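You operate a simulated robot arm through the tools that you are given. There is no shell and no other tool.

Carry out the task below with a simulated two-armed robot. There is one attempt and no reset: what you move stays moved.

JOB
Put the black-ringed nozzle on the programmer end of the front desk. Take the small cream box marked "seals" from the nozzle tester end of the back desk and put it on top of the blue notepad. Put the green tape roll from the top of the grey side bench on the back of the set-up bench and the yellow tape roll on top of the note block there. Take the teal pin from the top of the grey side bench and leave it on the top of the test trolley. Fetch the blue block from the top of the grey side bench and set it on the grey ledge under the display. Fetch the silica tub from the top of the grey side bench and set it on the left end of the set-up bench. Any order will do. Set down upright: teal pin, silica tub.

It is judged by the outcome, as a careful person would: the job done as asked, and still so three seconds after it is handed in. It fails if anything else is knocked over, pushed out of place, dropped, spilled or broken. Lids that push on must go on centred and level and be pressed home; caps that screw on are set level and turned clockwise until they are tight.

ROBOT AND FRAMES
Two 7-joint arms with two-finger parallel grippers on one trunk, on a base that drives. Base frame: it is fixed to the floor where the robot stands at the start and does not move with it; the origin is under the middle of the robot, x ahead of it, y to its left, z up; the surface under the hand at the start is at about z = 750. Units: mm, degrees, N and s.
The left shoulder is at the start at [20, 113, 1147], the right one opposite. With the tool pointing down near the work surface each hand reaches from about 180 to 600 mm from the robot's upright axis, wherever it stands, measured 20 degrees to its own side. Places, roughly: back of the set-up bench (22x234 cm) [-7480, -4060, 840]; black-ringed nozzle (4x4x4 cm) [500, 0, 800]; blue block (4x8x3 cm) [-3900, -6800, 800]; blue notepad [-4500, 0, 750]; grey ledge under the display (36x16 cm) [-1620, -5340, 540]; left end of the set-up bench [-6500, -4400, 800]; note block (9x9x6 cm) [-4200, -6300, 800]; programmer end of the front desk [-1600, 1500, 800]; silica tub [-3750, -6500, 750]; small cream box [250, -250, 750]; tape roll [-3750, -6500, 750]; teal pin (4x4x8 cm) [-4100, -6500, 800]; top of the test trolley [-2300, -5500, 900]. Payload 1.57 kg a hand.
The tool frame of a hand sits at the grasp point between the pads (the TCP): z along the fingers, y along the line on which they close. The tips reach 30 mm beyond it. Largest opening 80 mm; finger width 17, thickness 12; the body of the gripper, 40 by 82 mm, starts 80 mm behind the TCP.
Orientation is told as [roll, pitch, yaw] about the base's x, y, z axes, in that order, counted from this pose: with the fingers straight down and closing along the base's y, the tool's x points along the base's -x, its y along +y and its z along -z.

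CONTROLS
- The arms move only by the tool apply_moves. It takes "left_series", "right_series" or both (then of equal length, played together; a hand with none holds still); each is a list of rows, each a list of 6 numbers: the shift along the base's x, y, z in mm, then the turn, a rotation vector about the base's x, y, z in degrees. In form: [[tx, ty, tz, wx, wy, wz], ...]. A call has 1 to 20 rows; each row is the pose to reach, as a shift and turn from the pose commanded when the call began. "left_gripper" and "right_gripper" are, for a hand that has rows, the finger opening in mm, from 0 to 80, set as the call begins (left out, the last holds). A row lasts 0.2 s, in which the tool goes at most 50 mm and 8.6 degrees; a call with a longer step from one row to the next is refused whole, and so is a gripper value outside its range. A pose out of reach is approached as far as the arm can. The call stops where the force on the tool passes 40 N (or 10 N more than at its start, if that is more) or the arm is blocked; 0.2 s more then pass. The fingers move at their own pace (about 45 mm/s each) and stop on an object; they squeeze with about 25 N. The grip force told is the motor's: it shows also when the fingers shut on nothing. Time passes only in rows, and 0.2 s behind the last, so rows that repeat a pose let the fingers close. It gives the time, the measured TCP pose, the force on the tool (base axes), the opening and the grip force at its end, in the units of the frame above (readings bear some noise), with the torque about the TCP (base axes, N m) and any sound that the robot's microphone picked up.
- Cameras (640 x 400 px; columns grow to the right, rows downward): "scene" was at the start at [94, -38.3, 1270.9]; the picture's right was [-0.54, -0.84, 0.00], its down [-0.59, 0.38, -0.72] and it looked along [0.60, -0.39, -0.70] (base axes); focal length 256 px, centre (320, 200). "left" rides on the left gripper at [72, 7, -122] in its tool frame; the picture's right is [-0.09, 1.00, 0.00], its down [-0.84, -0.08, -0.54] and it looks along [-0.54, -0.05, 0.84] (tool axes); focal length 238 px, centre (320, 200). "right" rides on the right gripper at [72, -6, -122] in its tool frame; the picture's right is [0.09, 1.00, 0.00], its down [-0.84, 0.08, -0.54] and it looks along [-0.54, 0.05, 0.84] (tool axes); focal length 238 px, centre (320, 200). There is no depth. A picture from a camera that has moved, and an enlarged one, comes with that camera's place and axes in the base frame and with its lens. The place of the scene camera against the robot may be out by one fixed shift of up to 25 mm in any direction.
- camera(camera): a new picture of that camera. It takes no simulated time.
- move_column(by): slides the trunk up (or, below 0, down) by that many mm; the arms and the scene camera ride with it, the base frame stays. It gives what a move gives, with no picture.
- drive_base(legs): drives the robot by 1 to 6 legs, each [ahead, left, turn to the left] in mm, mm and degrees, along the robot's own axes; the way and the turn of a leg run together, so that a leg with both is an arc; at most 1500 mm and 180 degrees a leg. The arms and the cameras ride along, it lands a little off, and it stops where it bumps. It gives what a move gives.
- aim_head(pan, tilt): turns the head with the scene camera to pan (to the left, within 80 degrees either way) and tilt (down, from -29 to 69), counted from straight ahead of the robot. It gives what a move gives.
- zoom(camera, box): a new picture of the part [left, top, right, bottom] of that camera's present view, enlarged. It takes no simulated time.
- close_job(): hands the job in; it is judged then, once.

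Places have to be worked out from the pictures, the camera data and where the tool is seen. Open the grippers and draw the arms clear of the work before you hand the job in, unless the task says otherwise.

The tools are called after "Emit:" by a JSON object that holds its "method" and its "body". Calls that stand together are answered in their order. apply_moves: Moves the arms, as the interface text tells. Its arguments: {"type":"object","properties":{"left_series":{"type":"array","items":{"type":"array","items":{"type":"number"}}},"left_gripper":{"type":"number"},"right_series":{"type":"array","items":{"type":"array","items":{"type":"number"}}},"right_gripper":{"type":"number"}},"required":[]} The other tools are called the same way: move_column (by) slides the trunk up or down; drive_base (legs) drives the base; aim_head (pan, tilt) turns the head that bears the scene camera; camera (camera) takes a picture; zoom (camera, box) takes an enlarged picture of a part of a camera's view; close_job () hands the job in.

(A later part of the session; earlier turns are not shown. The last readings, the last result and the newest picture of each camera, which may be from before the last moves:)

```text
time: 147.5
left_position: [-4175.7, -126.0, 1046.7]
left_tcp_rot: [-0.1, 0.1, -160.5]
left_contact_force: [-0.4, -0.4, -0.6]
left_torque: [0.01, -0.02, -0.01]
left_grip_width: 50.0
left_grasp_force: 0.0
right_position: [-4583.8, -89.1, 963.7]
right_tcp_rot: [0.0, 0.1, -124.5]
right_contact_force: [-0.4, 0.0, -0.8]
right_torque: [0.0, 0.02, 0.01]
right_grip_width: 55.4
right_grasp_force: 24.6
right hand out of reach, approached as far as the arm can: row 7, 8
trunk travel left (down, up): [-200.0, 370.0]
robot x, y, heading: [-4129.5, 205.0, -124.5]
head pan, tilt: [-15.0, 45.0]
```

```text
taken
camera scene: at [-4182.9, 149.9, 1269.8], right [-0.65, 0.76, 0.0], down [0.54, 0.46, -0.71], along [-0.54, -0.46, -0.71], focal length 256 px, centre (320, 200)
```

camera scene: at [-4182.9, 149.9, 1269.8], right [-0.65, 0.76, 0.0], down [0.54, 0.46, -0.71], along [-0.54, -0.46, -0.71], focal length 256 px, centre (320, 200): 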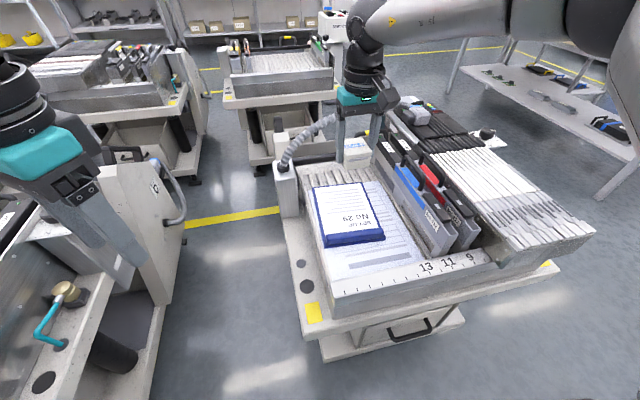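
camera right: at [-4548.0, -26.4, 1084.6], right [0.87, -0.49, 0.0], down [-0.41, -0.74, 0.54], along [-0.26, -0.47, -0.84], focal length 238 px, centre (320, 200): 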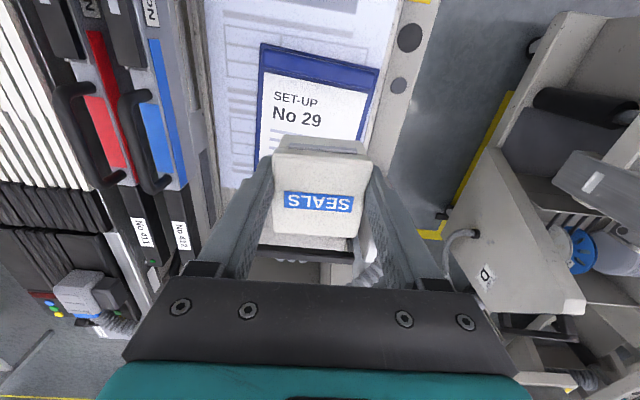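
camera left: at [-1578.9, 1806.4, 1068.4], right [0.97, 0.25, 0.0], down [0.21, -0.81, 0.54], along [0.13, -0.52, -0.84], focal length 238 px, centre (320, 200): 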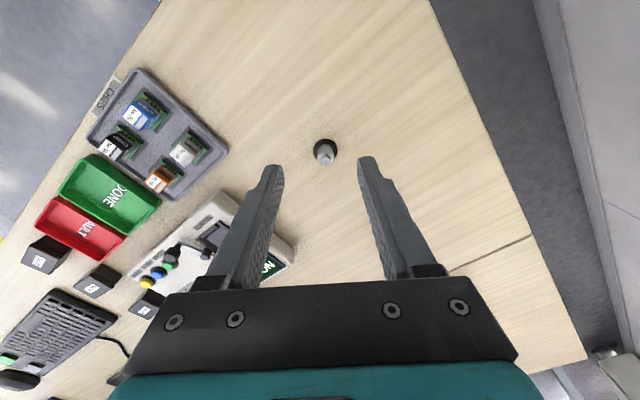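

The hand is near its reach limit and the paper centre is about 30 mm further from the robot. I creep the base 35 mm forward so the box is over the middle of the pad.

Emit:
{"method": "drive_base", "body": {"legs": [[35, 0, 0]]}}

Emit:
{"method": "camera", "body": {"camera": "right"}}

Emit:
{"method": "zoom", "body": {"camera": "scene", "box": [240, 80, 480, 230]}}

```text
time: 148.4
left_position: [-4195.2, -154.2, 1046.7]
left_tcp_rot: [0.0, 0.0, -160.5]
left_contact_force: [0.5, 0.1, 0.5]
left_torque: [0.04, 0.02, -0.01]
left_grip_width: 50.0
left_grasp_force: 0.1
right_position: [-4602.5, -118.4, 963.2]
right_tcp_rot: [-0.1, 0.1, -124.4]
right_contact_force: [-1.2, 0.0, -1.7]
right_torque: [0.02, 0.03, -0.03]
right_grip_width: 55.1
right_grasp_force: 24.7
trunk travel left (down, up): [-200.0, 370.0]
robot x, y, heading: [-4149.4, 177.5, -124.6]
head pan, tilt: [-15.0, 45.0]
```

```text
taken
camera right: at [-4567.8, -55.1, 1084.4], right [0.87, -0.49, 0.0], down [-0.41, -0.73, 0.54], along [-0.26, -0.47, -0.84], focal length 238 px, centre (320, 200)
```

right: 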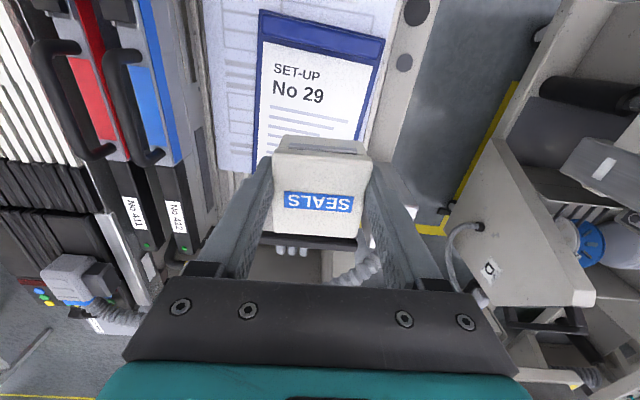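

```text
2.67 times, centred on (360, 155) of scene
camera zoom: at [-4202.8, 120.9, 1269.8], right [-0.65, 0.76, 0.0], down [0.54, 0.46, -0.71], along [-0.54, -0.46, -0.71], focal length 683 px, centre (213, 320)
```

zoom: 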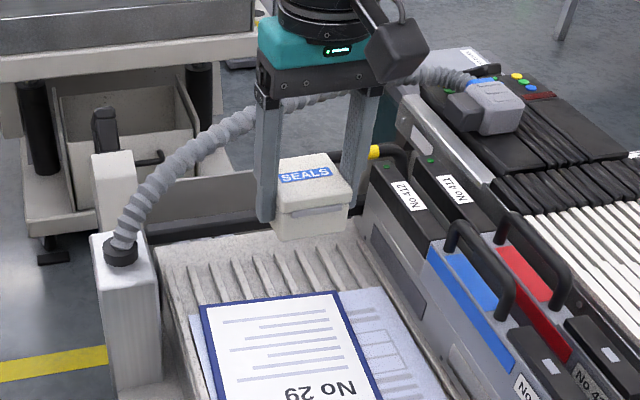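

The pad top is at z ≈ 755, and the box will land on the paper just below the title. I shift slightly and descend to just above it.

Emit:
{"method": "apply_moves", "body": {"right_series": [[0, 6, -20, 0, 0, 0], [0, 12, -45, 0, 0, 0], [0, 17, -75, 0, 0, 0], [0, 17, -105, 0, 0, 0], [0, 17, -130, 0, 0, 0], [0, 17, -150, 0, 0, 0], [0, 17, -150, 0, 0, 0]]}}

Emit:
{"method": "camera", "body": {"camera": "right"}}

Emit:
{"method": "zoom", "body": {"camera": "scene", "box": [240, 100, 480, 250]}}

```text
time: 150.0
left_position: [-4194.2, -153.0, 1046.4]
left_tcp_rot: [0.0, 0.2, -160.5]
left_contact_force: [0.4, 0.0, 0.4]
left_torque: [0.0, 0.04, -0.04]
left_grip_width: 50.3
left_grasp_force: 0.0
right_position: [-4597.4, -62.7, 848.7]
right_tcp_rot: [0.1, 0.0, -124.4]
right_contact_force: [0.7, -0.2, -0.8]
right_torque: [0.0, 0.01, 0.01]
right_grip_width: 55.2
right_grasp_force: 24.6
right hand out of reach, approached as far as the arm can: row 3, 4, 5, 6, 7
trunk travel left (down, up): [-200.0, 370.0]
robot x, y, heading: [-4153.9, 177.3, -124.5]
head pan, tilt: [-15.0, 45.0]
```

```text
taken
camera right: at [-4561.7, 0.4, 969.1], right [0.87, -0.49, 0.0], down [-0.41, -0.73, 0.54], along [-0.26, -0.47, -0.84], focal length 238 px, centre (320, 200)
```

right: 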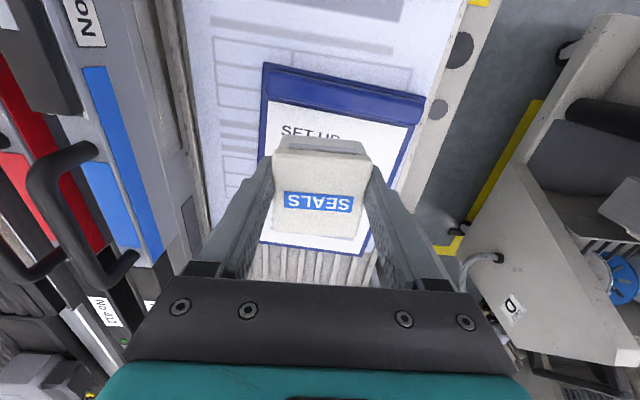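

```text
2.67 times, centred on (360, 175) of scene
camera zoom: at [-4202.3, 121.6, 1269.9], right [-0.65, 0.76, 0.0], down [0.54, 0.46, -0.71], along [-0.54, -0.46, -0.71], focal length 683 px, centre (213, 267)
```

zoom: 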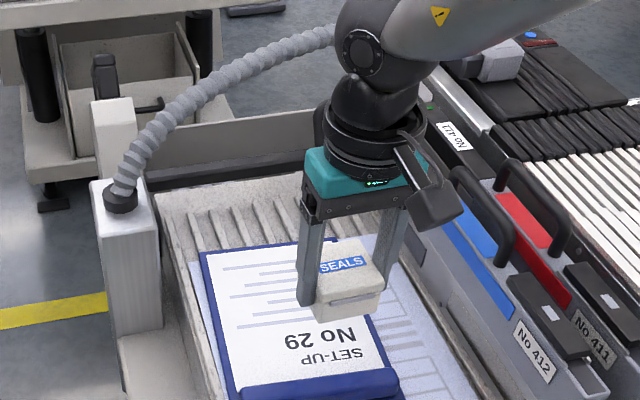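

The arm runs out of reach as it goes lower, so I raise both hands and lower the trunk by 110 mm to bring the shoulder closer to the work height.

Emit:
{"method": "apply_moves", "body": {"left_series": [[6, 9, 25, 0, 0, 0], [12, 18, 50, 0, 0, 0], [24, 36, 80, 0, 0, 0], [36, 54, 110, 0, 0, 0], [36, 54, 110, 0, 0, 0]], "right_series": [[0, 0, 25, 0, 0, 0], [0, 0, 50, 0, 0, 0], [0, 0, 80, 0, 0, 0], [0, 0, 110, 0, 0, 0], [0, 0, 110, 0, 0, 0]]}}

Emit:
{"method": "move_column", "body": {"by": -110}}

Emit:
{"method": "camera", "body": {"camera": "right"}}

```text
time: 151.2
left_position: [-4159.1, -98.3, 1154.8]
left_tcp_rot: [-0.1, 0.1, -160.5]
left_contact_force: [0.7, 0.6, -0.1]
left_torque: [-0.01, 0.01, 0.01]
left_grip_width: 49.9
left_grasp_force: 0.0
right_position: [-4598.4, -61.4, 958.3]
right_tcp_rot: [-0.1, 0.1, -124.4]
right_contact_force: [0.6, -0.2, -0.3]
right_torque: [0.02, -0.01, -0.02]
right_grip_width: 55.1
right_grasp_force: 25.1
trunk travel left (down, up): [-200.0, 370.0]
robot x, y, heading: [-4148.4, 179.0, -124.1]
head pan, tilt: [-15.0, 45.0]
```

```text
time: 152.6
left_position: [-4158.1, -99.1, 1044.3]
left_tcp_rot: [0.0, 0.0, -160.5]
left_contact_force: [1.0, -0.8, 0.0]
left_torque: [-0.01, -0.01, 0.02]
left_grip_width: 50.1
left_grasp_force: 0.2
right_position: [-4597.8, -61.2, 850.2]
right_tcp_rot: [0.0, 0.0, -124.4]
right_contact_force: [0.5, 0.5, -0.8]
right_torque: [-0.01, -0.02, -0.02]
right_grip_width: 55.1
right_grasp_force: 24.7
trunk travel left (down, up): [-90.0, 480.0]
robot x, y, heading: [-4149.7, 175.2, -124.6]
head pan, tilt: [-15.0, 45.0]
```

```text
taken
camera right: at [-4562.8, 1.6, 970.9], right [0.87, -0.49, 0.0], down [-0.41, -0.73, 0.54], along [-0.26, -0.47, -0.84], focal length 238 px, centre (320, 200)
```

right: 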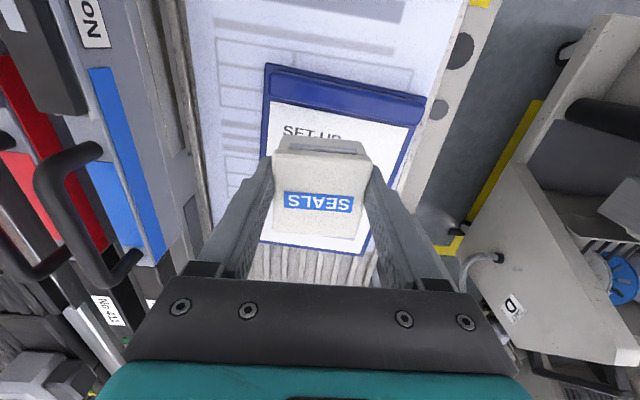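

The pad centre is at about (-4620, -108). I move the box 38 mm further out and lower toward the pad.

Emit:
{"method": "apply_moves", "body": {"right_series": [[-5, -12, 0, 0, 0, 0], [-10, -24, 0, 0, 0, 0], [-14, -35, 0, 0, 0, 0], [-14, -35, -15, 0, 0, 0], [-14, -35, -30, 0, 0, 0], [-14, -35, -40, 0, 0, 0], [-14, -35, -40, 0, 0, 0]]}}

Emit:
{"method": "camera", "body": {"camera": "right"}}

Emit:
{"method": "zoom", "body": {"camera": "scene", "box": [240, 100, 480, 250]}}

```text
time: 154.2
left_position: [-4159.8, -97.9, 1044.9]
left_tcp_rot: [0.0, 0.0, -160.5]
left_contact_force: [-0.3, -0.6, 0.2]
left_torque: [0.03, 0.01, 0.02]
left_grip_width: 49.8
left_grasp_force: 0.0
right_position: [-4610.8, -95.9, 810.3]
right_tcp_rot: [-0.2, 0.0, -124.4]
right_contact_force: [0.5, 0.4, 0.7]
right_torque: [0.01, 0.02, 0.02]
right_grip_width: 55.1
right_grasp_force: 24.8
trunk travel left (down, up): [-90.0, 480.0]
robot x, y, heading: [-4151.6, 175.6, -124.4]
head pan, tilt: [-15.0, 45.0]
```

```text
taken
camera right: at [-4577.0, -32.6, 930.6], right [0.87, -0.49, 0.0], down [-0.41, -0.73, 0.54], along [-0.26, -0.47, -0.84], focal length 238 px, centre (320, 200)
```

right: 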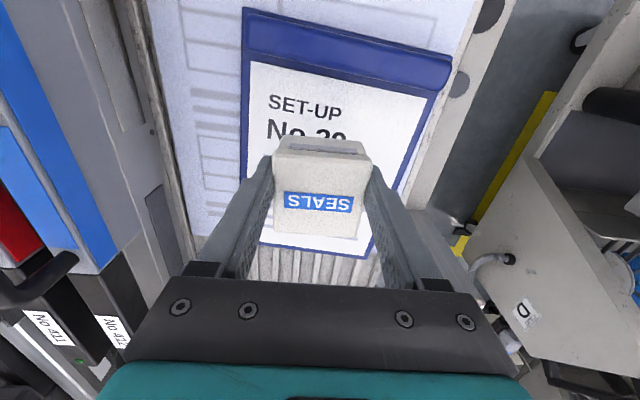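

```text
2.67 times, centred on (360, 175) of scene
camera zoom: at [-4202.3, 121.6, 1159.9], right [-0.65, 0.76, 0.0], down [0.54, 0.46, -0.71], along [-0.54, -0.46, -0.71], focal length 683 px, centre (213, 267)
```

zoom: 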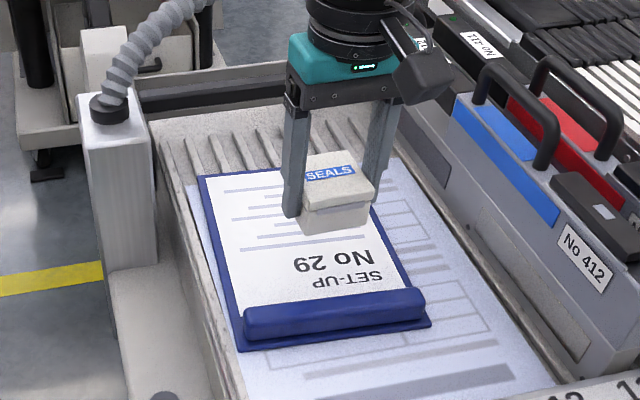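

The box is over the paper. I lower the last 15 mm in small steps, watching the force.

Emit:
{"method": "apply_moves", "body": {"right_series": [[3, -2, -5, 0, 0, 0], [5, -3, -10, 0, 0, 0], [5, -3, -13, 0, 0, 0], [5, -3, -13, 0, 0, 0]]}}

Emit:
{"method": "apply_moves", "body": {"right_series": [[0, 0, -1, 0, 0, 0], [0, 0, -2, 0, 0, 0], [0, 0, -3, 0, 0, 0], [0, 0, -3, 0, 0, 0]]}}

```text
time: 155.2
left_position: [-4158.3, -98.9, 1044.7]
left_tcp_rot: [0.0, 0.0, -160.6]
left_contact_force: [0.1, -0.2, 0.0]
left_torque: [-0.02, -0.03, 0.02]
left_grip_width: 50.1
left_grasp_force: 0.1
right_position: [-4606.2, -97.7, 795.4]
right_tcp_rot: [0.0, 0.0, -124.5]
right_contact_force: [0.3, -0.3, -0.9]
right_torque: [-0.03, -0.02, 0.0]
right_grip_width: 55.2
right_grasp_force: 25.4
trunk travel left (down, up): [-90.0, 480.0]
robot x, y, heading: [-4151.7, 176.4, -124.7]
head pan, tilt: [-15.0, 45.0]
```

```text
time: 156.2
left_position: [-4159.3, -97.5, 1044.7]
left_tcp_rot: [0.0, 0.0, -160.5]
left_contact_force: [0.0, -0.6, -0.4]
left_torque: [0.0, -0.03, -0.01]
left_grip_width: 50.5
left_grasp_force: 0.0
right_position: [-4607.1, -96.7, 795.6]
right_tcp_rot: [0.0, 0.0, -124.4]
right_contact_force: [-0.9, -0.2, 0.2]
right_torque: [-0.02, 0.01, 0.01]
right_grip_width: 55.0
right_grasp_force: 25.1
right hand out of reach, approached as far as the arm can: row 3, 4
trunk travel left (down, up): [-90.0, 480.0]
robot x, y, heading: [-4149.7, 179.1, -124.6]
head pan, tilt: [-15.0, 45.0]
```

The arm is at its reach limit again, so I use the trunk to lower the hand by a few millimetres and look for contact.

Emit:
{"method": "move_column", "body": {"by": -4}}

Emit:
{"method": "zoom", "body": {"camera": "scene", "box": [290, 130, 450, 230]}}

```text
time: 156.8
left_position: [-4158.9, -98.5, 1040.5]
left_tcp_rot: [0.0, 0.0, -160.5]
left_contact_force: [0.2, 0.3, 0.7]
left_torque: [0.01, 0.02, -0.01]
left_grip_width: 50.0
left_grasp_force: 0.1
right_position: [-4606.3, -97.8, 792.0]
right_tcp_rot: [0.0, 0.1, -124.4]
right_contact_force: [0.6, 0.0, -0.6]
right_torque: [0.0, -0.01, 0.02]
right_grip_width: 55.1
right_grasp_force: 25.1
trunk travel left (down, up): [-86.0, 484.0]
robot x, y, heading: [-4149.1, 175.0, -124.4]
head pan, tilt: [-15.0, 45.0]
```

```text
4.00 times, centred on (370, 180) of scene
camera zoom: at [-4202.3, 121.6, 1155.8], right [-0.65, 0.76, 0.0], down [0.54, 0.46, -0.71], along [-0.54, -0.46, -0.71], focal length 1025 px, centre (120, 280)
```

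zoom: 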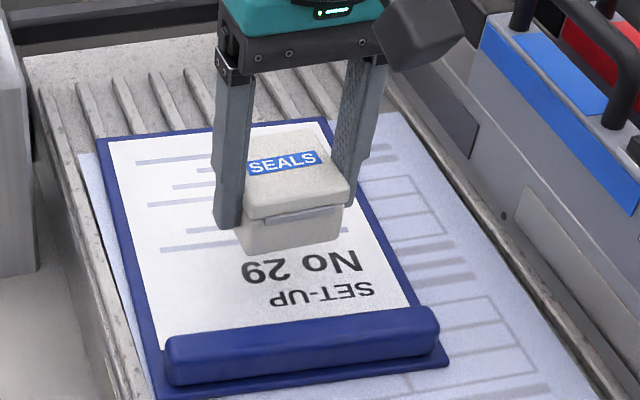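

Emit:
{"method": "move_column", "body": {"by": -4}}

Emit:
{"method": "move_column", "body": {"by": -3}}

```text
time: 157.3
left_position: [-4159.5, -97.9, 1037.0]
left_tcp_rot: [0.0, 0.0, -160.5]
left_contact_force: [-0.1, 0.6, -0.4]
left_torque: [0.01, -0.04, -0.02]
left_grip_width: 49.8
left_grasp_force: 0.1
right_position: [-4606.5, -96.5, 787.9]
right_tcp_rot: [-0.1, 0.1, -124.4]
right_contact_force: [-0.2, 0.8, -0.6]
right_torque: [0.02, 0.01, -0.02]
right_grip_width: 55.5
right_grasp_force: 25.3
trunk travel left (down, up): [-82.0, 488.0]
robot x, y, heading: [-4149.6, 171.4, -124.3]
head pan, tilt: [-15.0, 45.0]
```

```text
time: 157.8
left_position: [-4160.9, -98.2, 1033.6]
left_tcp_rot: [-0.1, 0.0, -160.5]
left_contact_force: [0.4, -0.1, 0.1]
left_torque: [0.0, 0.02, -0.02]
left_grip_width: 49.8
left_grasp_force: 0.2
right_position: [-4606.4, -97.0, 785.3]
right_tcp_rot: [-0.1, -0.1, -124.4]
right_contact_force: [0.1, -0.4, -1.2]
right_torque: [0.0, -0.01, -0.04]
right_grip_width: 55.2
right_grasp_force: 24.9
trunk travel left (down, up): [-79.0, 491.0]
robot x, y, heading: [-4148.8, 179.4, -124.3]
head pan, tilt: [-15.0, 45.0]
```

No contact yet at TCP 785; I continue down in small steps.

Emit:
{"method": "move_column", "body": {"by": -4}}

Emit:
{"method": "zoom", "body": {"camera": "scene", "box": [290, 130, 450, 230]}}

Emit:
{"method": "camera", "body": {"camera": "right"}}

```text
time: 158.3
left_position: [-4160.0, -98.3, 1029.6]
left_tcp_rot: [-0.1, 0.0, -160.5]
left_contact_force: [0.4, 0.8, 1.0]
left_torque: [0.01, -0.02, -0.01]
left_grip_width: 49.7
left_grasp_force: 0.0
right_position: [-4606.2, -97.3, 779.6]
right_tcp_rot: [0.0, 0.0, -124.4]
right_contact_force: [-0.3, -0.1, -0.7]
right_torque: [-0.01, -0.02, 0.0]
right_grip_width: 55.1
right_grasp_force: 24.6
trunk travel left (down, up): [-75.0, 495.0]
robot x, y, heading: [-4147.4, 176.7, -124.3]
head pan, tilt: [-15.0, 45.0]
```

```text
4.00 times, centred on (370, 180) of scene
camera zoom: at [-4202.3, 121.6, 1144.8], right [-0.65, 0.76, 0.0], down [0.54, 0.46, -0.71], along [-0.54, -0.46, -0.71], focal length 1025 px, centre (120, 280)
```

zoom: 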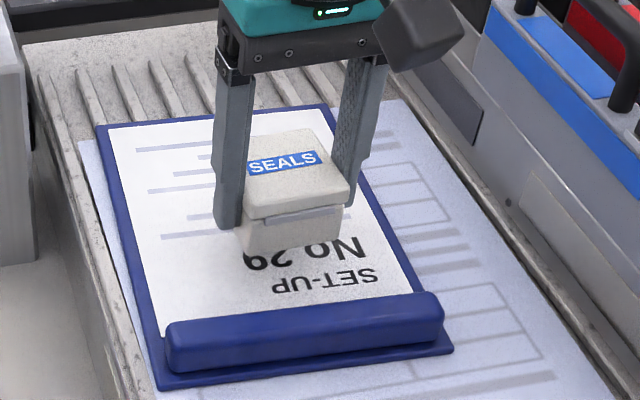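

```text
taken
camera right: at [-4571.6, -34.0, 902.0], right [0.87, -0.49, 0.0], down [-0.41, -0.73, 0.54], along [-0.26, -0.47, -0.84], focal length 238 px, centre (320, 200)
```

right: 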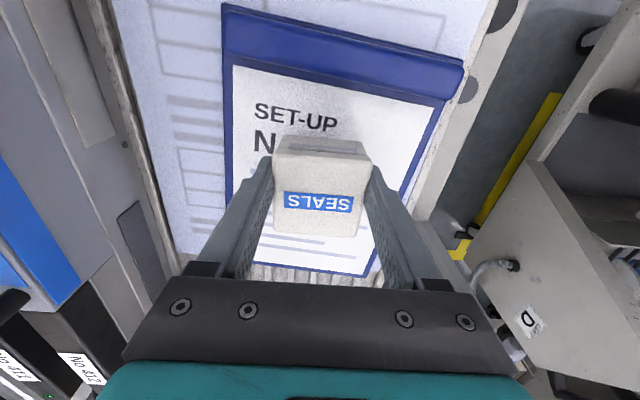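

The pad appears to be at about z 735, so contact is close. I continue in small steps.

Emit:
{"method": "move_column", "body": {"by": -3}}

Emit:
{"method": "move_column", "body": {"by": -3}}

```text
time: 158.8
left_position: [-4159.1, -97.9, 1027.0]
left_tcp_rot: [0.1, 0.1, -160.5]
left_contact_force: [-1.7, 0.1, -0.6]
left_torque: [0.03, 0.02, 0.01]
left_grip_width: 50.0
left_grasp_force: 0.1
right_position: [-4607.1, -97.1, 777.7]
right_tcp_rot: [0.0, 0.1, -124.4]
right_contact_force: [0.6, -0.2, -0.5]
right_torque: [0.0, -0.01, -0.01]
right_grip_width: 55.4
right_grasp_force: 24.7
trunk travel left (down, up): [-72.0, 498.0]
robot x, y, heading: [-4150.6, 176.2, -124.4]
head pan, tilt: [-15.0, 45.0]
```

```text
time: 159.4
left_position: [-4159.1, -98.1, 1023.8]
left_tcp_rot: [0.0, 0.1, -160.5]
left_contact_force: [0.3, 0.0, -0.4]
left_torque: [-0.05, -0.05, -0.01]
left_grip_width: 50.0
left_grasp_force: 0.2
right_position: [-4606.6, -96.5, 774.4]
right_tcp_rot: [0.0, 0.0, -124.4]
right_contact_force: [-0.5, -0.3, -0.4]
right_torque: [0.01, -0.01, 0.02]
right_grip_width: 55.3
right_grasp_force: 25.8
trunk travel left (down, up): [-69.0, 501.0]
robot x, y, heading: [-4151.1, 177.9, -124.4]
head pan, tilt: [-15.0, 45.0]
```

Emit:
{"method": "move_column", "body": {"by": -3}}

Emit:
{"method": "move_column", "body": {"by": -3}}

Emit:
{"method": "zoom", "body": {"camera": "scene", "box": [290, 130, 450, 230]}}

```text
time: 159.9
left_position: [-4159.8, -98.0, 1021.0]
left_tcp_rot: [0.0, 0.1, -160.5]
left_contact_force: [-0.4, -0.1, -1.1]
left_torque: [0.01, 0.01, -0.03]
left_grip_width: 50.0
left_grasp_force: 0.0
right_position: [-4606.5, -96.4, 771.2]
right_tcp_rot: [0.0, 0.0, -124.3]
right_contact_force: [-0.1, -0.2, 0.0]
right_torque: [0.0, 0.02, 0.02]
right_grip_width: 55.1
right_grasp_force: 24.7
trunk travel left (down, up): [-66.0, 504.0]
robot x, y, heading: [-4153.3, 177.0, -124.7]
head pan, tilt: [-15.0, 45.0]
```

```text
time: 160.4
left_position: [-4158.9, -98.1, 1017.0]
left_tcp_rot: [0.1, 0.0, -160.5]
left_contact_force: [0.1, -0.2, 0.6]
left_torque: [0.03, 0.02, 0.0]
left_grip_width: 49.9
left_grasp_force: 0.0
right_position: [-4605.9, -97.0, 769.3]
right_tcp_rot: [0.0, 0.0, -124.4]
right_contact_force: [0.9, 0.1, -1.8]
right_torque: [-0.02, -0.03, 0.0]
right_grip_width: 55.2
right_grasp_force: 24.1
trunk travel left (down, up): [-63.0, 507.0]
robot x, y, heading: [-4150.8, 178.4, -124.4]
head pan, tilt: [-15.0, 45.0]
```

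```text
4.00 times, centred on (370, 180) of scene
camera zoom: at [-4202.3, 121.6, 1132.8], right [-0.65, 0.76, 0.0], down [0.54, 0.46, -0.71], along [-0.54, -0.46, -0.71], focal length 1025 px, centre (120, 280)
```

zoom: 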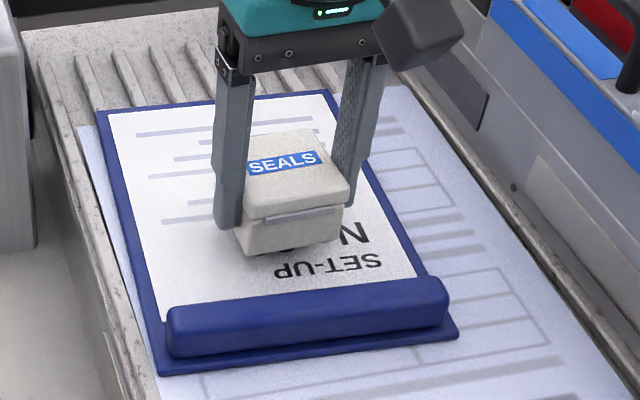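

Emit:
{"method": "move_column", "body": {"by": -4}}

Emit:
{"method": "move_column", "body": {"by": -4}}

Emit:
{"method": "zoom", "body": {"camera": "scene", "box": [310, 150, 410, 212]}}

```text
time: 160.9
left_position: [-4159.9, -98.5, 1014.3]
left_tcp_rot: [-0.1, 0.0, -160.5]
left_contact_force: [-0.4, 1.1, -0.4]
left_torque: [0.01, -0.02, -0.03]
left_grip_width: 50.0
left_grasp_force: 0.1
right_position: [-4606.3, -96.7, 763.1]
right_tcp_rot: [0.0, 0.0, -124.4]
right_contact_force: [-0.2, 0.8, -0.5]
right_torque: [-0.02, -0.01, 0.01]
right_grip_width: 54.9
right_grasp_force: 25.1
trunk travel left (down, up): [-59.0, 511.0]
robot x, y, heading: [-4145.6, 176.7, -124.6]
head pan, tilt: [-15.0, 45.0]
```

```text
time: 161.5
left_position: [-4159.8, -99.0, 1009.5]
left_tcp_rot: [0.0, 0.1, -160.6]
left_contact_force: [0.4, 0.0, 0.6]
left_torque: [0.02, 0.01, -0.02]
left_grip_width: 50.0
left_grasp_force: 0.1
right_position: [-4607.4, -97.2, 760.7]
right_tcp_rot: [0.0, 0.0, -124.4]
right_contact_force: [0.0, -0.9, -0.9]
right_torque: [0.01, -0.01, 0.01]
right_grip_width: 55.0
right_grasp_force: 24.9
trunk travel left (down, up): [-55.0, 515.0]
robot x, y, heading: [-4147.5, 177.0, -124.5]
head pan, tilt: [-15.0, 45.0]
```

```text
6.40 times, centred on (360, 181) of scene
camera zoom: at [-4202.3, 121.6, 1124.8], right [-0.65, 0.76, 0.0], down [0.54, 0.46, -0.71], along [-0.54, -0.46, -0.71], focal length 1640 px, centre (64, 322)
```

zoom: 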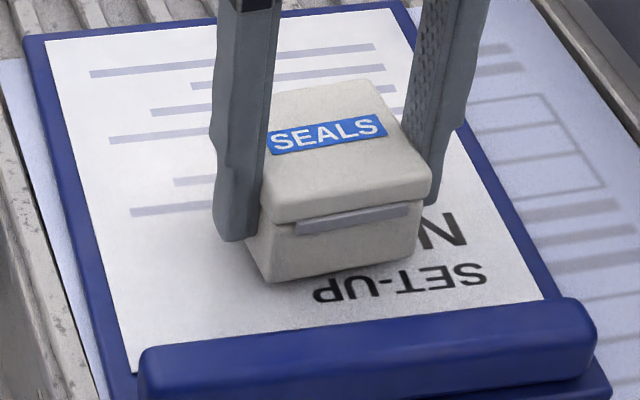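

The box now looks just above the paper. I go on in 2 mm steps.

Emit:
{"method": "move_column", "body": {"by": -2}}

Emit:
{"method": "move_column", "body": {"by": -2}}

Emit:
{"method": "move_column", "body": {"by": -2}}

Emit:
{"method": "zoom", "body": {"camera": "scene", "box": [310, 150, 410, 212]}}

```text
time: 162.0
left_position: [-4160.5, -99.3, 1008.3]
left_tcp_rot: [0.0, 0.0, -160.6]
left_contact_force: [0.1, 0.3, -0.1]
left_torque: [0.0, -0.01, -0.01]
left_grip_width: 50.1
left_grasp_force: 0.1
right_position: [-4606.6, -96.7, 757.8]
right_tcp_rot: [0.0, -0.1, -124.4]
right_contact_force: [-0.3, 0.5, -1.1]
right_torque: [0.03, 0.02, -0.03]
right_grip_width: 55.1
right_grasp_force: 24.4
trunk travel left (down, up): [-53.0, 517.0]
robot x, y, heading: [-4149.3, 175.8, -124.3]
head pan, tilt: [-15.0, 45.0]
```

```text
time: 162.5
left_position: [-4159.6, -99.4, 1006.7]
left_tcp_rot: [0.0, 0.0, -160.6]
left_contact_force: [-0.3, 0.1, 0.0]
left_torque: [-0.02, 0.01, -0.05]
left_grip_width: 50.2
left_grasp_force: 0.1
right_position: [-4605.8, -97.6, 755.8]
right_tcp_rot: [-0.1, 0.0, -124.4]
right_contact_force: [0.9, 1.4, -1.5]
right_torque: [0.01, -0.02, -0.01]
right_grip_width: 55.4
right_grasp_force: 25.2
trunk travel left (down, up): [-51.0, 519.0]
robot x, y, heading: [-4148.5, 173.8, -124.3]
head pan, tilt: [-15.0, 45.0]
```

```text
time: 163.0
left_position: [-4160.5, -98.3, 1002.9]
left_tcp_rot: [0.0, 0.0, -160.5]
left_contact_force: [0.5, 0.0, 0.3]
left_torque: [-0.02, 0.01, 0.03]
left_grip_width: 50.0
left_grasp_force: 0.0
right_position: [-4606.6, -96.6, 754.8]
right_tcp_rot: [0.0, 0.0, -124.4]
right_contact_force: [0.2, -0.1, -0.6]
right_torque: [0.0, 0.0, 0.02]
right_grip_width: 55.1
right_grasp_force: 24.9
trunk travel left (down, up): [-49.0, 521.0]
robot x, y, heading: [-4149.8, 178.0, -124.4]
head pan, tilt: [-15.0, 45.0]
```

```text
6.40 times, centred on (360, 181) of scene
camera zoom: at [-4202.3, 121.6, 1118.9], right [-0.65, 0.76, 0.0], down [0.54, 0.46, -0.71], along [-0.54, -0.46, -0.71], focal length 1640 px, centre (64, 322)
```

zoom: 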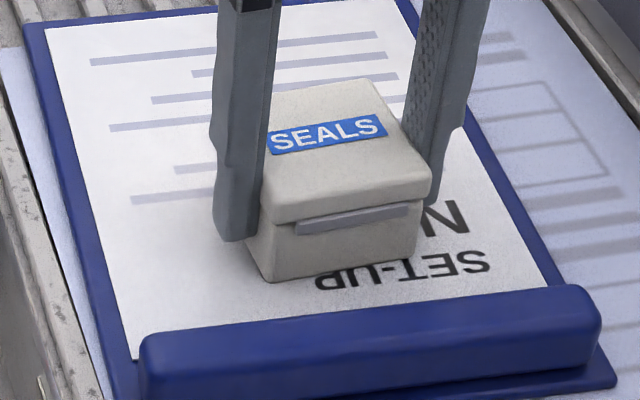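

Emit:
{"method": "move_column", "body": {"by": -3}}

Emit:
{"method": "move_column", "body": {"by": -3}}

Emit:
{"method": "zoom", "body": {"camera": "scene", "box": [310, 150, 410, 212]}}

```text
time: 163.6
left_position: [-4159.0, -97.5, 1001.4]
left_tcp_rot: [0.0, -0.1, -160.6]
left_contact_force: [0.1, -0.2, 0.4]
left_torque: [0.0, 0.0, -0.01]
left_grip_width: 50.0
left_grasp_force: 0.1
right_position: [-4606.1, -98.0, 754.0]
right_tcp_rot: [-0.1, -0.2, -124.5]
right_contact_force: [-0.1, 3.3, 14.6]
right_torque: [0.23, -0.06, 0.01]
right_grip_width: 55.3
right_grasp_force: 25.3
trunk travel left (down, up): [-46.0, 524.0]
robot x, y, heading: [-4147.1, 179.9, -124.1]
head pan, tilt: [-15.0, 45.0]
```

```text
time: 164.1
left_position: [-4157.2, -97.9, 997.7]
left_tcp_rot: [0.0, -0.2, -160.5]
left_contact_force: [0.2, 0.2, -0.7]
left_torque: [-0.02, -0.01, 0.03]
left_grip_width: 50.2
left_grasp_force: 0.1
right_position: [-4606.0, -97.4, 750.9]
right_tcp_rot: [0.0, -0.4, -124.4]
right_contact_force: [-2.3, 2.2, 22.3]
right_torque: [-0.03, 0.11, -0.01]
right_grip_width: 54.9
right_grasp_force: 24.8
trunk travel left (down, up): [-43.0, 527.0]
robot x, y, heading: [-4147.0, 176.0, -124.2]
head pan, tilt: [-15.0, 45.0]
```

```text
6.40 times, centred on (360, 181) of scene
camera zoom: at [-4201.2, 122.5, 1113.1], right [-0.65, 0.76, 0.0], down [0.54, 0.46, -0.71], along [-0.54, -0.46, -0.71], focal length 1640 px, centre (64, 322)
```

zoom: 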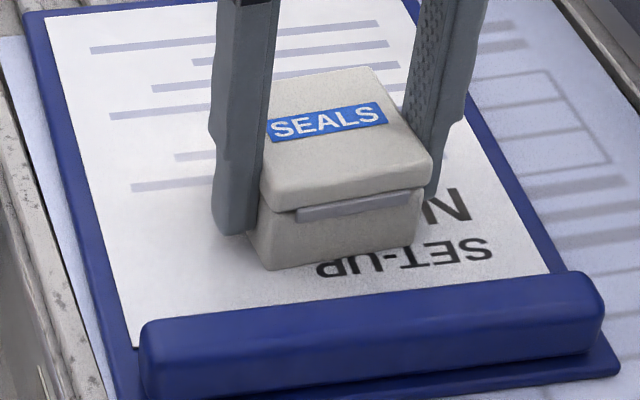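

Contact: about 22 N upward, so the box is on the pad. I relieve the pressure, then open the right gripper.

Emit:
{"method": "move_column", "body": {"by": 4}}

Emit:
{"method": "apply_moves", "body": {"right_series": [[0, 0, 0, 0, 0, 0], [0, 0, 0, 0, 0, 0], [0, 0, 0, 0, 0, 0]], "right_gripper": 74}}

Emit:
{"method": "zoom", "body": {"camera": "scene", "box": [310, 150, 410, 212]}}

```text
time: 164.6
left_position: [-4157.9, -99.3, 1002.1]
left_tcp_rot: [0.1, 0.1, -160.5]
left_contact_force: [-0.3, 0.2, 0.3]
left_torque: [0.01, -0.01, 0.0]
left_grip_width: 50.1
left_grasp_force: 0.0
right_position: [-4604.5, -96.3, 752.1]
right_tcp_rot: [0.1, 0.2, -124.4]
right_contact_force: [-0.2, -1.9, 3.6]
right_torque: [-0.21, 0.07, -0.02]
right_grip_width: 55.5
right_grasp_force: 24.9
trunk travel left (down, up): [-47.0, 523.0]
robot x, y, heading: [-4150.2, 179.2, -124.4]
head pan, tilt: [-15.0, 45.0]
```

```text
time: 165.4
left_position: [-4159.6, -99.4, 1001.9]
left_tcp_rot: [0.1, 0.0, -160.5]
left_contact_force: [0.0, 0.9, 0.1]
left_torque: [0.03, 0.01, -0.01]
left_grip_width: 50.0
left_grasp_force: 0.0
right_position: [-4605.9, -97.3, 752.1]
right_tcp_rot: [0.0, 0.0, -124.4]
right_contact_force: [-0.6, -0.4, -0.3]
right_torque: [0.0, -0.02, -0.01]
right_grip_width: 73.9
right_grasp_force: 0.1
trunk travel left (down, up): [-47.0, 523.0]
robot x, y, heading: [-4152.8, 174.9, -124.2]
head pan, tilt: [-15.0, 45.0]
```

```text
6.40 times, centred on (360, 181) of scene
camera zoom: at [-4202.3, 121.6, 1116.9], right [-0.65, 0.76, 0.0], down [0.54, 0.46, -0.71], along [-0.54, -0.46, -0.71], focal length 1640 px, centre (64, 322)
```

zoom: 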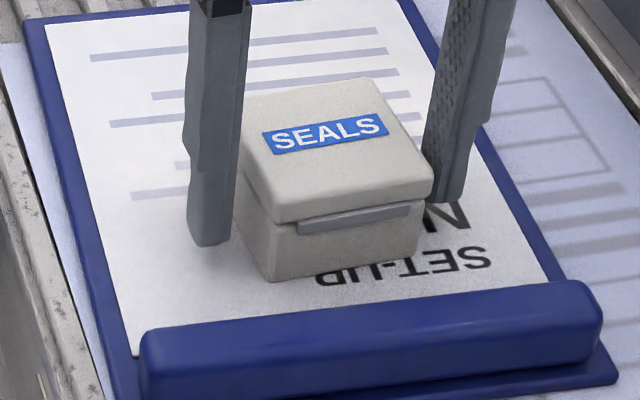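

The box stands flat on the pad. I raise the trunk straight up to its original height and check.

Emit:
{"method": "move_column", "body": {"by": 153}}

Emit:
{"method": "camera", "body": {"camera": "scene"}}

Emit:
{"method": "camera", "body": {"camera": "right"}}

```text
time: 167.2
left_position: [-4158.5, -98.8, 1154.2]
left_tcp_rot: [0.0, 0.0, -160.5]
left_contact_force: [-0.7, -0.4, 0.3]
left_torque: [-0.01, 0.01, 0.01]
left_grip_width: 50.1
left_grasp_force: 0.0
right_position: [-4606.4, -97.3, 905.1]
right_tcp_rot: [0.2, 0.0, -124.4]
right_contact_force: [0.2, 0.0, -1.2]
right_torque: [0.01, 0.03, 0.01]
right_grip_width: 73.8
right_grasp_force: 0.1
trunk travel left (down, up): [-200.0, 370.0]
robot x, y, heading: [-4150.5, 174.6, -124.7]
head pan, tilt: [-15.0, 45.0]
```

```text
taken
camera scene: at [-4202.3, 121.6, 1269.8], right [-0.65, 0.76, 0.0], down [0.54, 0.46, -0.71], along [-0.54, -0.46, -0.71], focal length 256 px, centre (320, 200)
```

scene: 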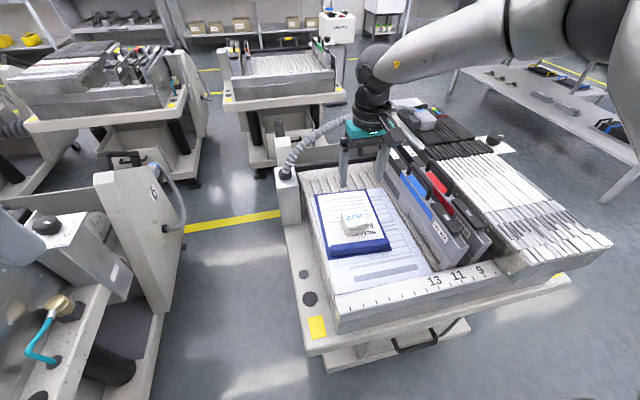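

```text
taken
camera right: at [-4571.7, -34.0, 1026.9], right [0.87, -0.49, 0.0], down [-0.41, -0.73, 0.54], along [-0.26, -0.47, -0.84], focal length 238 px, centre (320, 200)
```

right: 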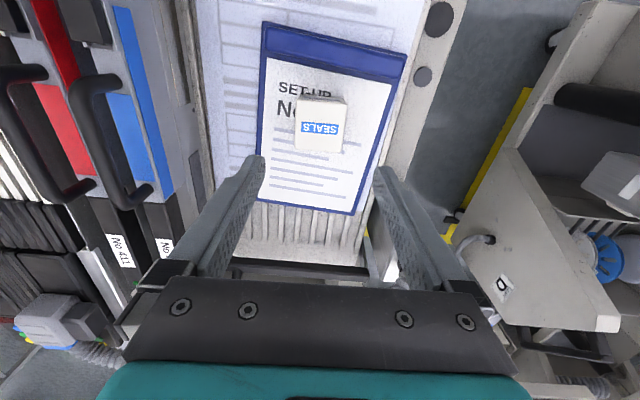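

The SEALS box is on the notepad. I retract the right hand, square up the left one, and back off from the trolley to survey the route to the grey side bench.

Emit:
{"method": "apply_moves", "body": {"right_series": [[5, 7, 20, 0, 0, 0], [18, 26, 40, 0, 0, 0], [42, 61, 60, 0, 0, 0], [66, 96, 60, 0, 0, 0], [90, 131, 60, 0, 0, 0], [114, 165, 60, 0, 0, 0], [125, 181, 60, 0, 0, 0]], "left_series": [[0, 0, -10, 0, 0, 7], [0, 0, -20, 0, 0, 14], [0, 0, -40, 0, 0, 21], [0, 0, -60, 0, 0, 28], [0, 0, -80, 0, 0, 35], [0, 0, -80, 0, 0, 36], [0, 0, -80, 0, 0, 36]]}}

Emit:
{"method": "drive_base", "body": {"legs": [[-350, 0, 0]]}}

Emit:
{"method": "aim_head", "body": {"pan": -35, "tilt": 15}}

Emit:
{"method": "camera", "body": {"camera": "scene"}}

Emit:
{"method": "aim_head", "body": {"pan": 35, "tilt": 15}}

Emit:
{"method": "camera", "body": {"camera": "scene"}}

```text
time: 168.8
left_position: [-4159.4, -98.1, 1075.2]
left_tcp_rot: [0.0, 0.0, -124.6]
left_contact_force: [-0.7, 0.5, 0.1]
left_torque: [0.04, 0.02, 0.02]
left_grip_width: 50.3
left_grasp_force: 0.0
right_position: [-4480.6, 86.0, 968.4]
right_tcp_rot: [0.0, 0.1, -124.4]
right_contact_force: [-0.3, -1.1, 0.2]
right_torque: [0.01, -0.01, -0.02]
right_grip_width: 74.0
right_grasp_force: 0.1
trunk travel left (down, up): [-200.0, 370.0]
robot x, y, heading: [-4146.4, 177.5, -124.3]
head pan, tilt: [-15.0, 45.0]
```

```text
time: 171.1
left_position: [-3959.4, 191.7, 1076.3]
left_tcp_rot: [0.0, -0.1, -124.3]
left_contact_force: [0.3, 0.4, 0.1]
left_torque: [-0.02, 0.02, 0.02]
left_grip_width: 49.9
left_grasp_force: 0.1
right_position: [-4281.8, 375.4, 966.1]
right_tcp_rot: [0.0, 0.0, -124.2]
right_contact_force: [0.1, -0.4, 0.2]
right_torque: [-0.03, 0.01, 0.01]
right_grip_width: 74.0
right_grasp_force: 0.0
trunk travel left (down, up): [-200.0, 370.0]
robot x, y, heading: [-3954.8, 465.3, -124.4]
head pan, tilt: [-15.0, 45.0]
```

```text
time: 172.0
left_position: [-3960.1, 190.3, 1075.5]
left_tcp_rot: [0.1, 0.0, -124.3]
left_contact_force: [0.3, 0.1, 0.0]
left_torque: [0.01, 0.0, 0.0]
left_grip_width: 50.0
left_grasp_force: 0.1
right_position: [-4282.6, 374.2, 966.2]
right_tcp_rot: [0.1, 0.0, -124.3]
right_contact_force: [0.2, 0.9, 0.4]
right_torque: [-0.02, -0.03, -0.01]
right_grip_width: 74.1
right_grasp_force: 0.1
trunk travel left (down, up): [-200.0, 370.0]
robot x, y, heading: [-3950.3, 464.4, -124.3]
head pan, tilt: [-35.0, 15.0]
```

```text
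taken
camera scene: at [-4029.9, 431.0, 1316.6], right [-0.36, 0.93, 0.0], down [0.24, 0.09, -0.97], along [-0.9, -0.34, -0.26], focal length 256 px, centre (320, 200)
```

scene: 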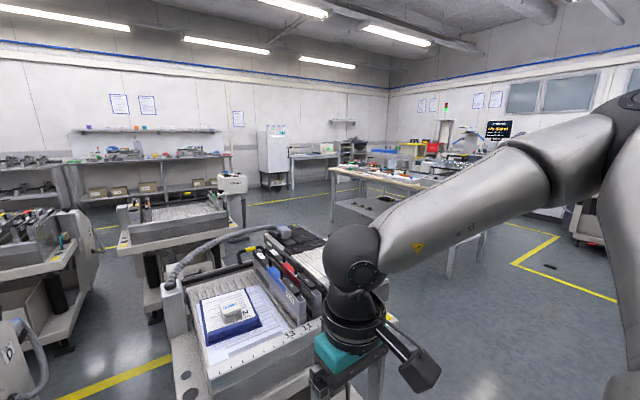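

```text
time: 173.4
left_position: [-3960.2, 191.3, 1074.5]
left_tcp_rot: [0.0, 0.0, -124.3]
left_contact_force: [-0.2, -0.8, 0.8]
left_torque: [-0.03, 0.01, 0.02]
left_grip_width: 50.0
left_grasp_force: 0.1
right_position: [-4282.4, 373.4, 966.7]
right_tcp_rot: [0.0, 0.0, -124.2]
right_contact_force: [-0.1, 0.3, 0.1]
right_torque: [0.02, 0.05, -0.04]
right_grip_width: 74.2
right_grasp_force: 0.0
trunk travel left (down, up): [-200.0, 370.0]
robot x, y, heading: [-3953.7, 465.1, -124.3]
head pan, tilt: [35.0, 15.0]
```

```text
taken
camera scene: at [-3941.4, 370.8, 1316.7], right [-1.0, -0.01, 0.0], down [0.0, 0.26, -0.97], along [0.01, -0.97, -0.26], focal length 256 px, centre (320, 200)
```

scene: 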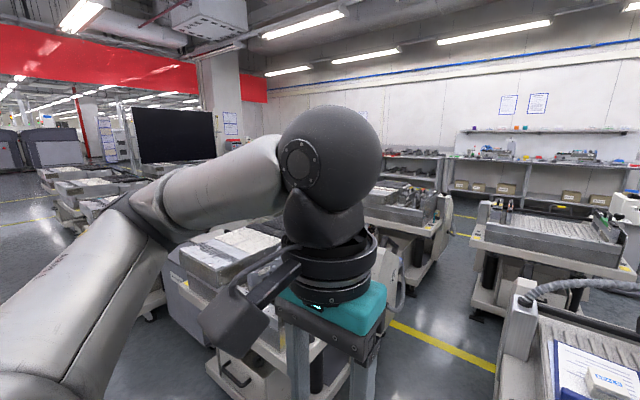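

The way round is clear on the right: a wide lane between the pad trolley and the long table leads to the far wall. I slide right into that lane and look ahead.

Emit:
{"method": "drive_base", "body": {"legs": [[0, -800, 0], [0, -745, 0]]}}

Emit:
{"method": "aim_head", "body": {"pan": 0, "tilt": 20}}

Emit:
{"method": "camera", "body": {"camera": "scene"}}

```text
time: 181.4
left_position: [-5241.6, 1071.6, 1074.9]
left_tcp_rot: [0.0, -0.1, -124.9]
left_contact_force: [-0.2, -0.2, -0.1]
left_torque: [0.01, 0.01, -0.01]
left_grip_width: 49.7
left_grasp_force: 0.0
right_position: [-5562.7, 1257.8, 966.9]
right_tcp_rot: [-0.1, 0.0, -124.8]
right_contact_force: [0.3, -0.2, -0.2]
right_torque: [-0.02, -0.02, -0.01]
right_grip_width: 74.3
right_grasp_force: 0.1
trunk travel left (down, up): [-200.0, 370.0]
robot x, y, heading: [-5229.9, 1348.3, -125.2]
head pan, tilt: [35.0, 15.0]
```

```text
time: 182.4
left_position: [-5241.6, 1070.9, 1075.2]
left_tcp_rot: [0.0, -0.1, -124.9]
left_contact_force: [0.3, -0.1, 0.0]
left_torque: [0.0, -0.01, -0.02]
left_grip_width: 50.0
left_grasp_force: 0.1
right_position: [-5560.7, 1257.6, 965.7]
right_tcp_rot: [0.0, 0.1, -124.8]
right_contact_force: [-0.6, 0.1, -0.4]
right_torque: [0.0, 0.04, -0.02]
right_grip_width: 74.0
right_grasp_force: 0.1
trunk travel left (down, up): [-200.0, 370.0]
robot x, y, heading: [-5231.2, 1346.0, -124.7]
head pan, tilt: [0.0, 20.0]
```

```text
taken
camera scene: at [-5273.7, 1267.8, 1308.5], right [-0.82, 0.57, 0.0], down [0.19, 0.28, -0.94], along [-0.54, -0.77, -0.34], focal length 256 px, centre (320, 200)
```

scene: 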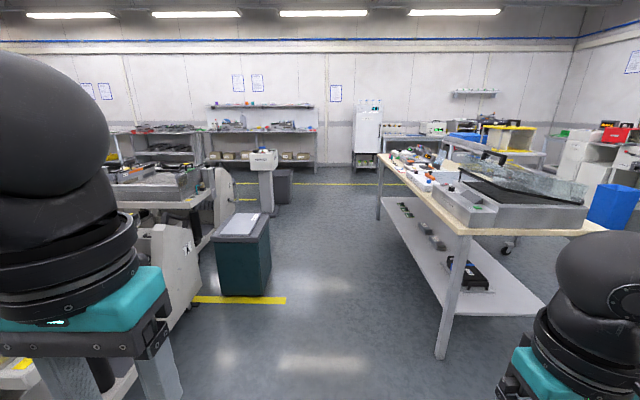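

The lane between the green bin and the table is about 1 m wide. I centre in it and drive through toward the far wall.

Emit:
{"method": "drive_base", "body": {"legs": [[0, -130, 0], [1450, 0, 0], [1450, 0, 0]]}}

Emit:
{"method": "camera", "body": {"camera": "scene"}}

Emit:
{"method": "aim_head", "body": {"pan": 60, "tilt": 20}}

Emit:
{"method": "camera", "body": {"camera": "scene"}}

```text
time: 197.3
left_position: [-7009.0, -1248.5, 1075.2]
left_tcp_rot: [0.0, 0.0, -125.5]
left_contact_force: [-0.1, 0.3, -0.4]
left_torque: [-0.02, 0.01, -0.02]
left_grip_width: 50.2
left_grasp_force: 0.1
right_position: [-7326.7, -1057.0, 966.9]
right_tcp_rot: [0.0, 0.0, -125.4]
right_contact_force: [-0.3, 0.6, -0.9]
right_torque: [0.02, 0.03, -0.03]
right_grip_width: 73.8
right_grasp_force: 0.1
trunk travel left (down, up): [-200.0, 370.0]
robot x, y, heading: [-6994.1, -974.9, -125.4]
head pan, tilt: [0.0, 20.0]
```

```text
taken
camera scene: at [-7039.1, -1050.3, 1308.5], right [-0.82, 0.58, 0.0], down [0.2, 0.28, -0.94], along [-0.54, -0.77, -0.34], focal length 256 px, centre (320, 200)
```

scene: 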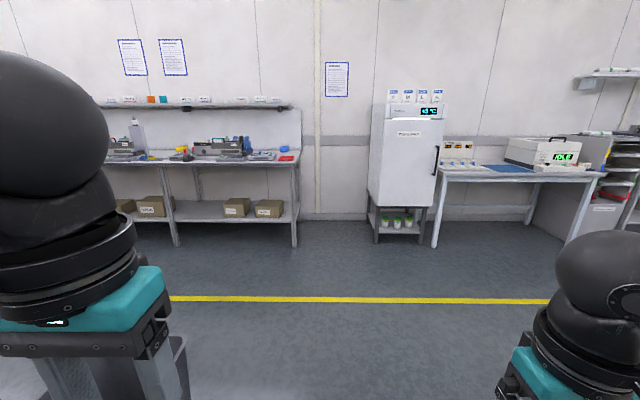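

```text
time: 198.6
left_position: [-7009.5, -1247.4, 1075.4]
left_tcp_rot: [0.0, 0.1, -125.5]
left_contact_force: [0.1, -0.2, 0.0]
left_torque: [-0.02, 0.03, 0.07]
left_grip_width: 50.0
left_grasp_force: 0.1
right_position: [-7327.6, -1057.0, 966.8]
right_tcp_rot: [0.0, 0.0, -125.4]
right_contact_force: [-0.4, 0.3, -0.4]
right_torque: [0.01, 0.01, -0.01]
right_grip_width: 74.0
right_grasp_force: 0.0
trunk travel left (down, up): [-200.0, 370.0]
robot x, y, heading: [-6992.3, -973.8, -125.6]
head pan, tilt: [60.0, 20.0]
```

```text
taken
camera scene: at [-6946.4, -1058.9, 1308.5], right [-0.91, -0.42, 0.0], down [-0.14, 0.31, -0.94], along [0.39, -0.85, -0.34], focal length 256 px, centre (320, 200)
```

scene: 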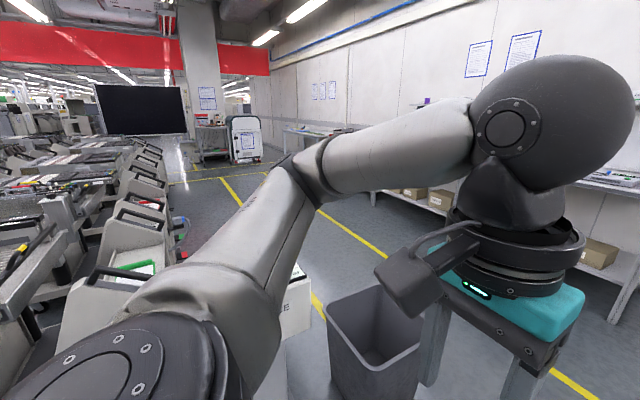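

The set-up bench is the long wall bench with a shelf. Its right end is near n ≈ -4900, and a grey waste bin stands to the left of the lane. I drive up to the lane in front of the benches, turn left to face along it, and look.

Emit:
{"method": "drive_base", "body": {"legs": [[1450, 0, 0], [200, 0, 0], [0, 0, 90]]}}

Emit:
{"method": "aim_head", "body": {"pan": 0, "tilt": 20}}

Emit:
{"method": "camera", "body": {"camera": "scene"}}

Emit:
{"method": "aim_head", "body": {"pan": -60, "tilt": 25}}

Emit:
{"method": "camera", "body": {"camera": "scene"}}

```text
time: 210.7
left_position: [-7676.5, -2312.8, 1075.5]
left_tcp_rot: [-0.1, -0.1, -36.9]
left_contact_force: [0.4, -0.1, -0.4]
left_torque: [0.03, -0.03, -0.02]
left_grip_width: 50.2
left_grasp_force: 0.2
right_position: [-7874.5, -2627.5, 966.6]
right_tcp_rot: [0.0, 0.0, -36.8]
right_contact_force: [-0.6, -1.0, -0.7]
right_torque: [0.03, 0.02, 0.03]
right_grip_width: 74.0
right_grasp_force: 0.0
trunk travel left (down, up): [-200.0, 370.0]
robot x, y, heading: [-7950.9, -2292.4, -37.1]
head pan, tilt: [60.0, 20.0]
```

```text
time: 212.0
left_position: [-7677.8, -2314.1, 1076.9]
left_tcp_rot: [-0.1, 0.1, -36.9]
left_contact_force: [0.3, 0.7, -0.2]
left_torque: [0.0, 0.0, 0.04]
left_grip_width: 50.3
left_grasp_force: 0.0
right_position: [-7875.0, -2625.6, 967.6]
right_tcp_rot: [0.0, 0.0, -36.9]
right_contact_force: [0.6, 0.2, -1.0]
right_torque: [0.02, 0.0, 0.0]
right_grip_width: 74.1
right_grasp_force: 0.0
trunk travel left (down, up): [-200.0, 370.0]
robot x, y, heading: [-7948.7, -2294.7, -36.9]
head pan, tilt: [0.0, 20.0]
```

```text
taken
camera scene: at [-7854.2, -2348.3, 1308.5], right [-0.6, -0.8, 0.0], down [-0.27, 0.2, -0.94], along [0.75, -0.56, -0.34], focal length 256 px, centre (320, 200)
```

scene: 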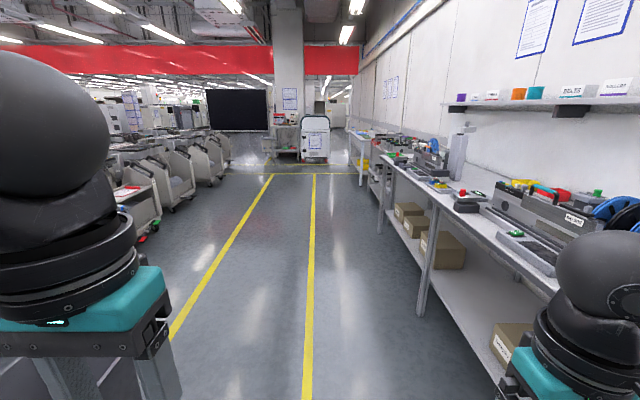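

```text
time: 213.3
left_position: [-7678.4, -2313.2, 1074.9]
left_tcp_rot: [0.1, 0.1, -36.9]
left_contact_force: [-0.6, 0.1, 0.4]
left_torque: [-0.01, 0.01, 0.0]
left_grip_width: 49.9
left_grasp_force: 0.1
right_position: [-7874.7, -2626.7, 967.9]
right_tcp_rot: [0.1, 0.1, -36.8]
right_contact_force: [-0.2, -0.7, 0.0]
right_torque: [0.0, 0.03, 0.02]
right_grip_width: 74.2
right_grasp_force: 0.1
trunk travel left (down, up): [-200.0, 370.0]
robot x, y, heading: [-7951.8, -2294.1, -36.8]
head pan, tilt: [-60.0, 25.0]
```

```text
taken
camera scene: at [-7939.7, -2384.0, 1300.5], right [-0.99, 0.12, 0.0], down [0.05, 0.42, -0.91], along [-0.11, -0.9, -0.42], focal length 256 px, centre (320, 200)
```

scene: 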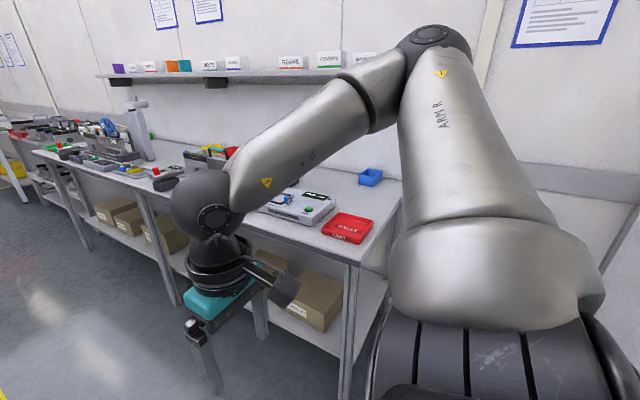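

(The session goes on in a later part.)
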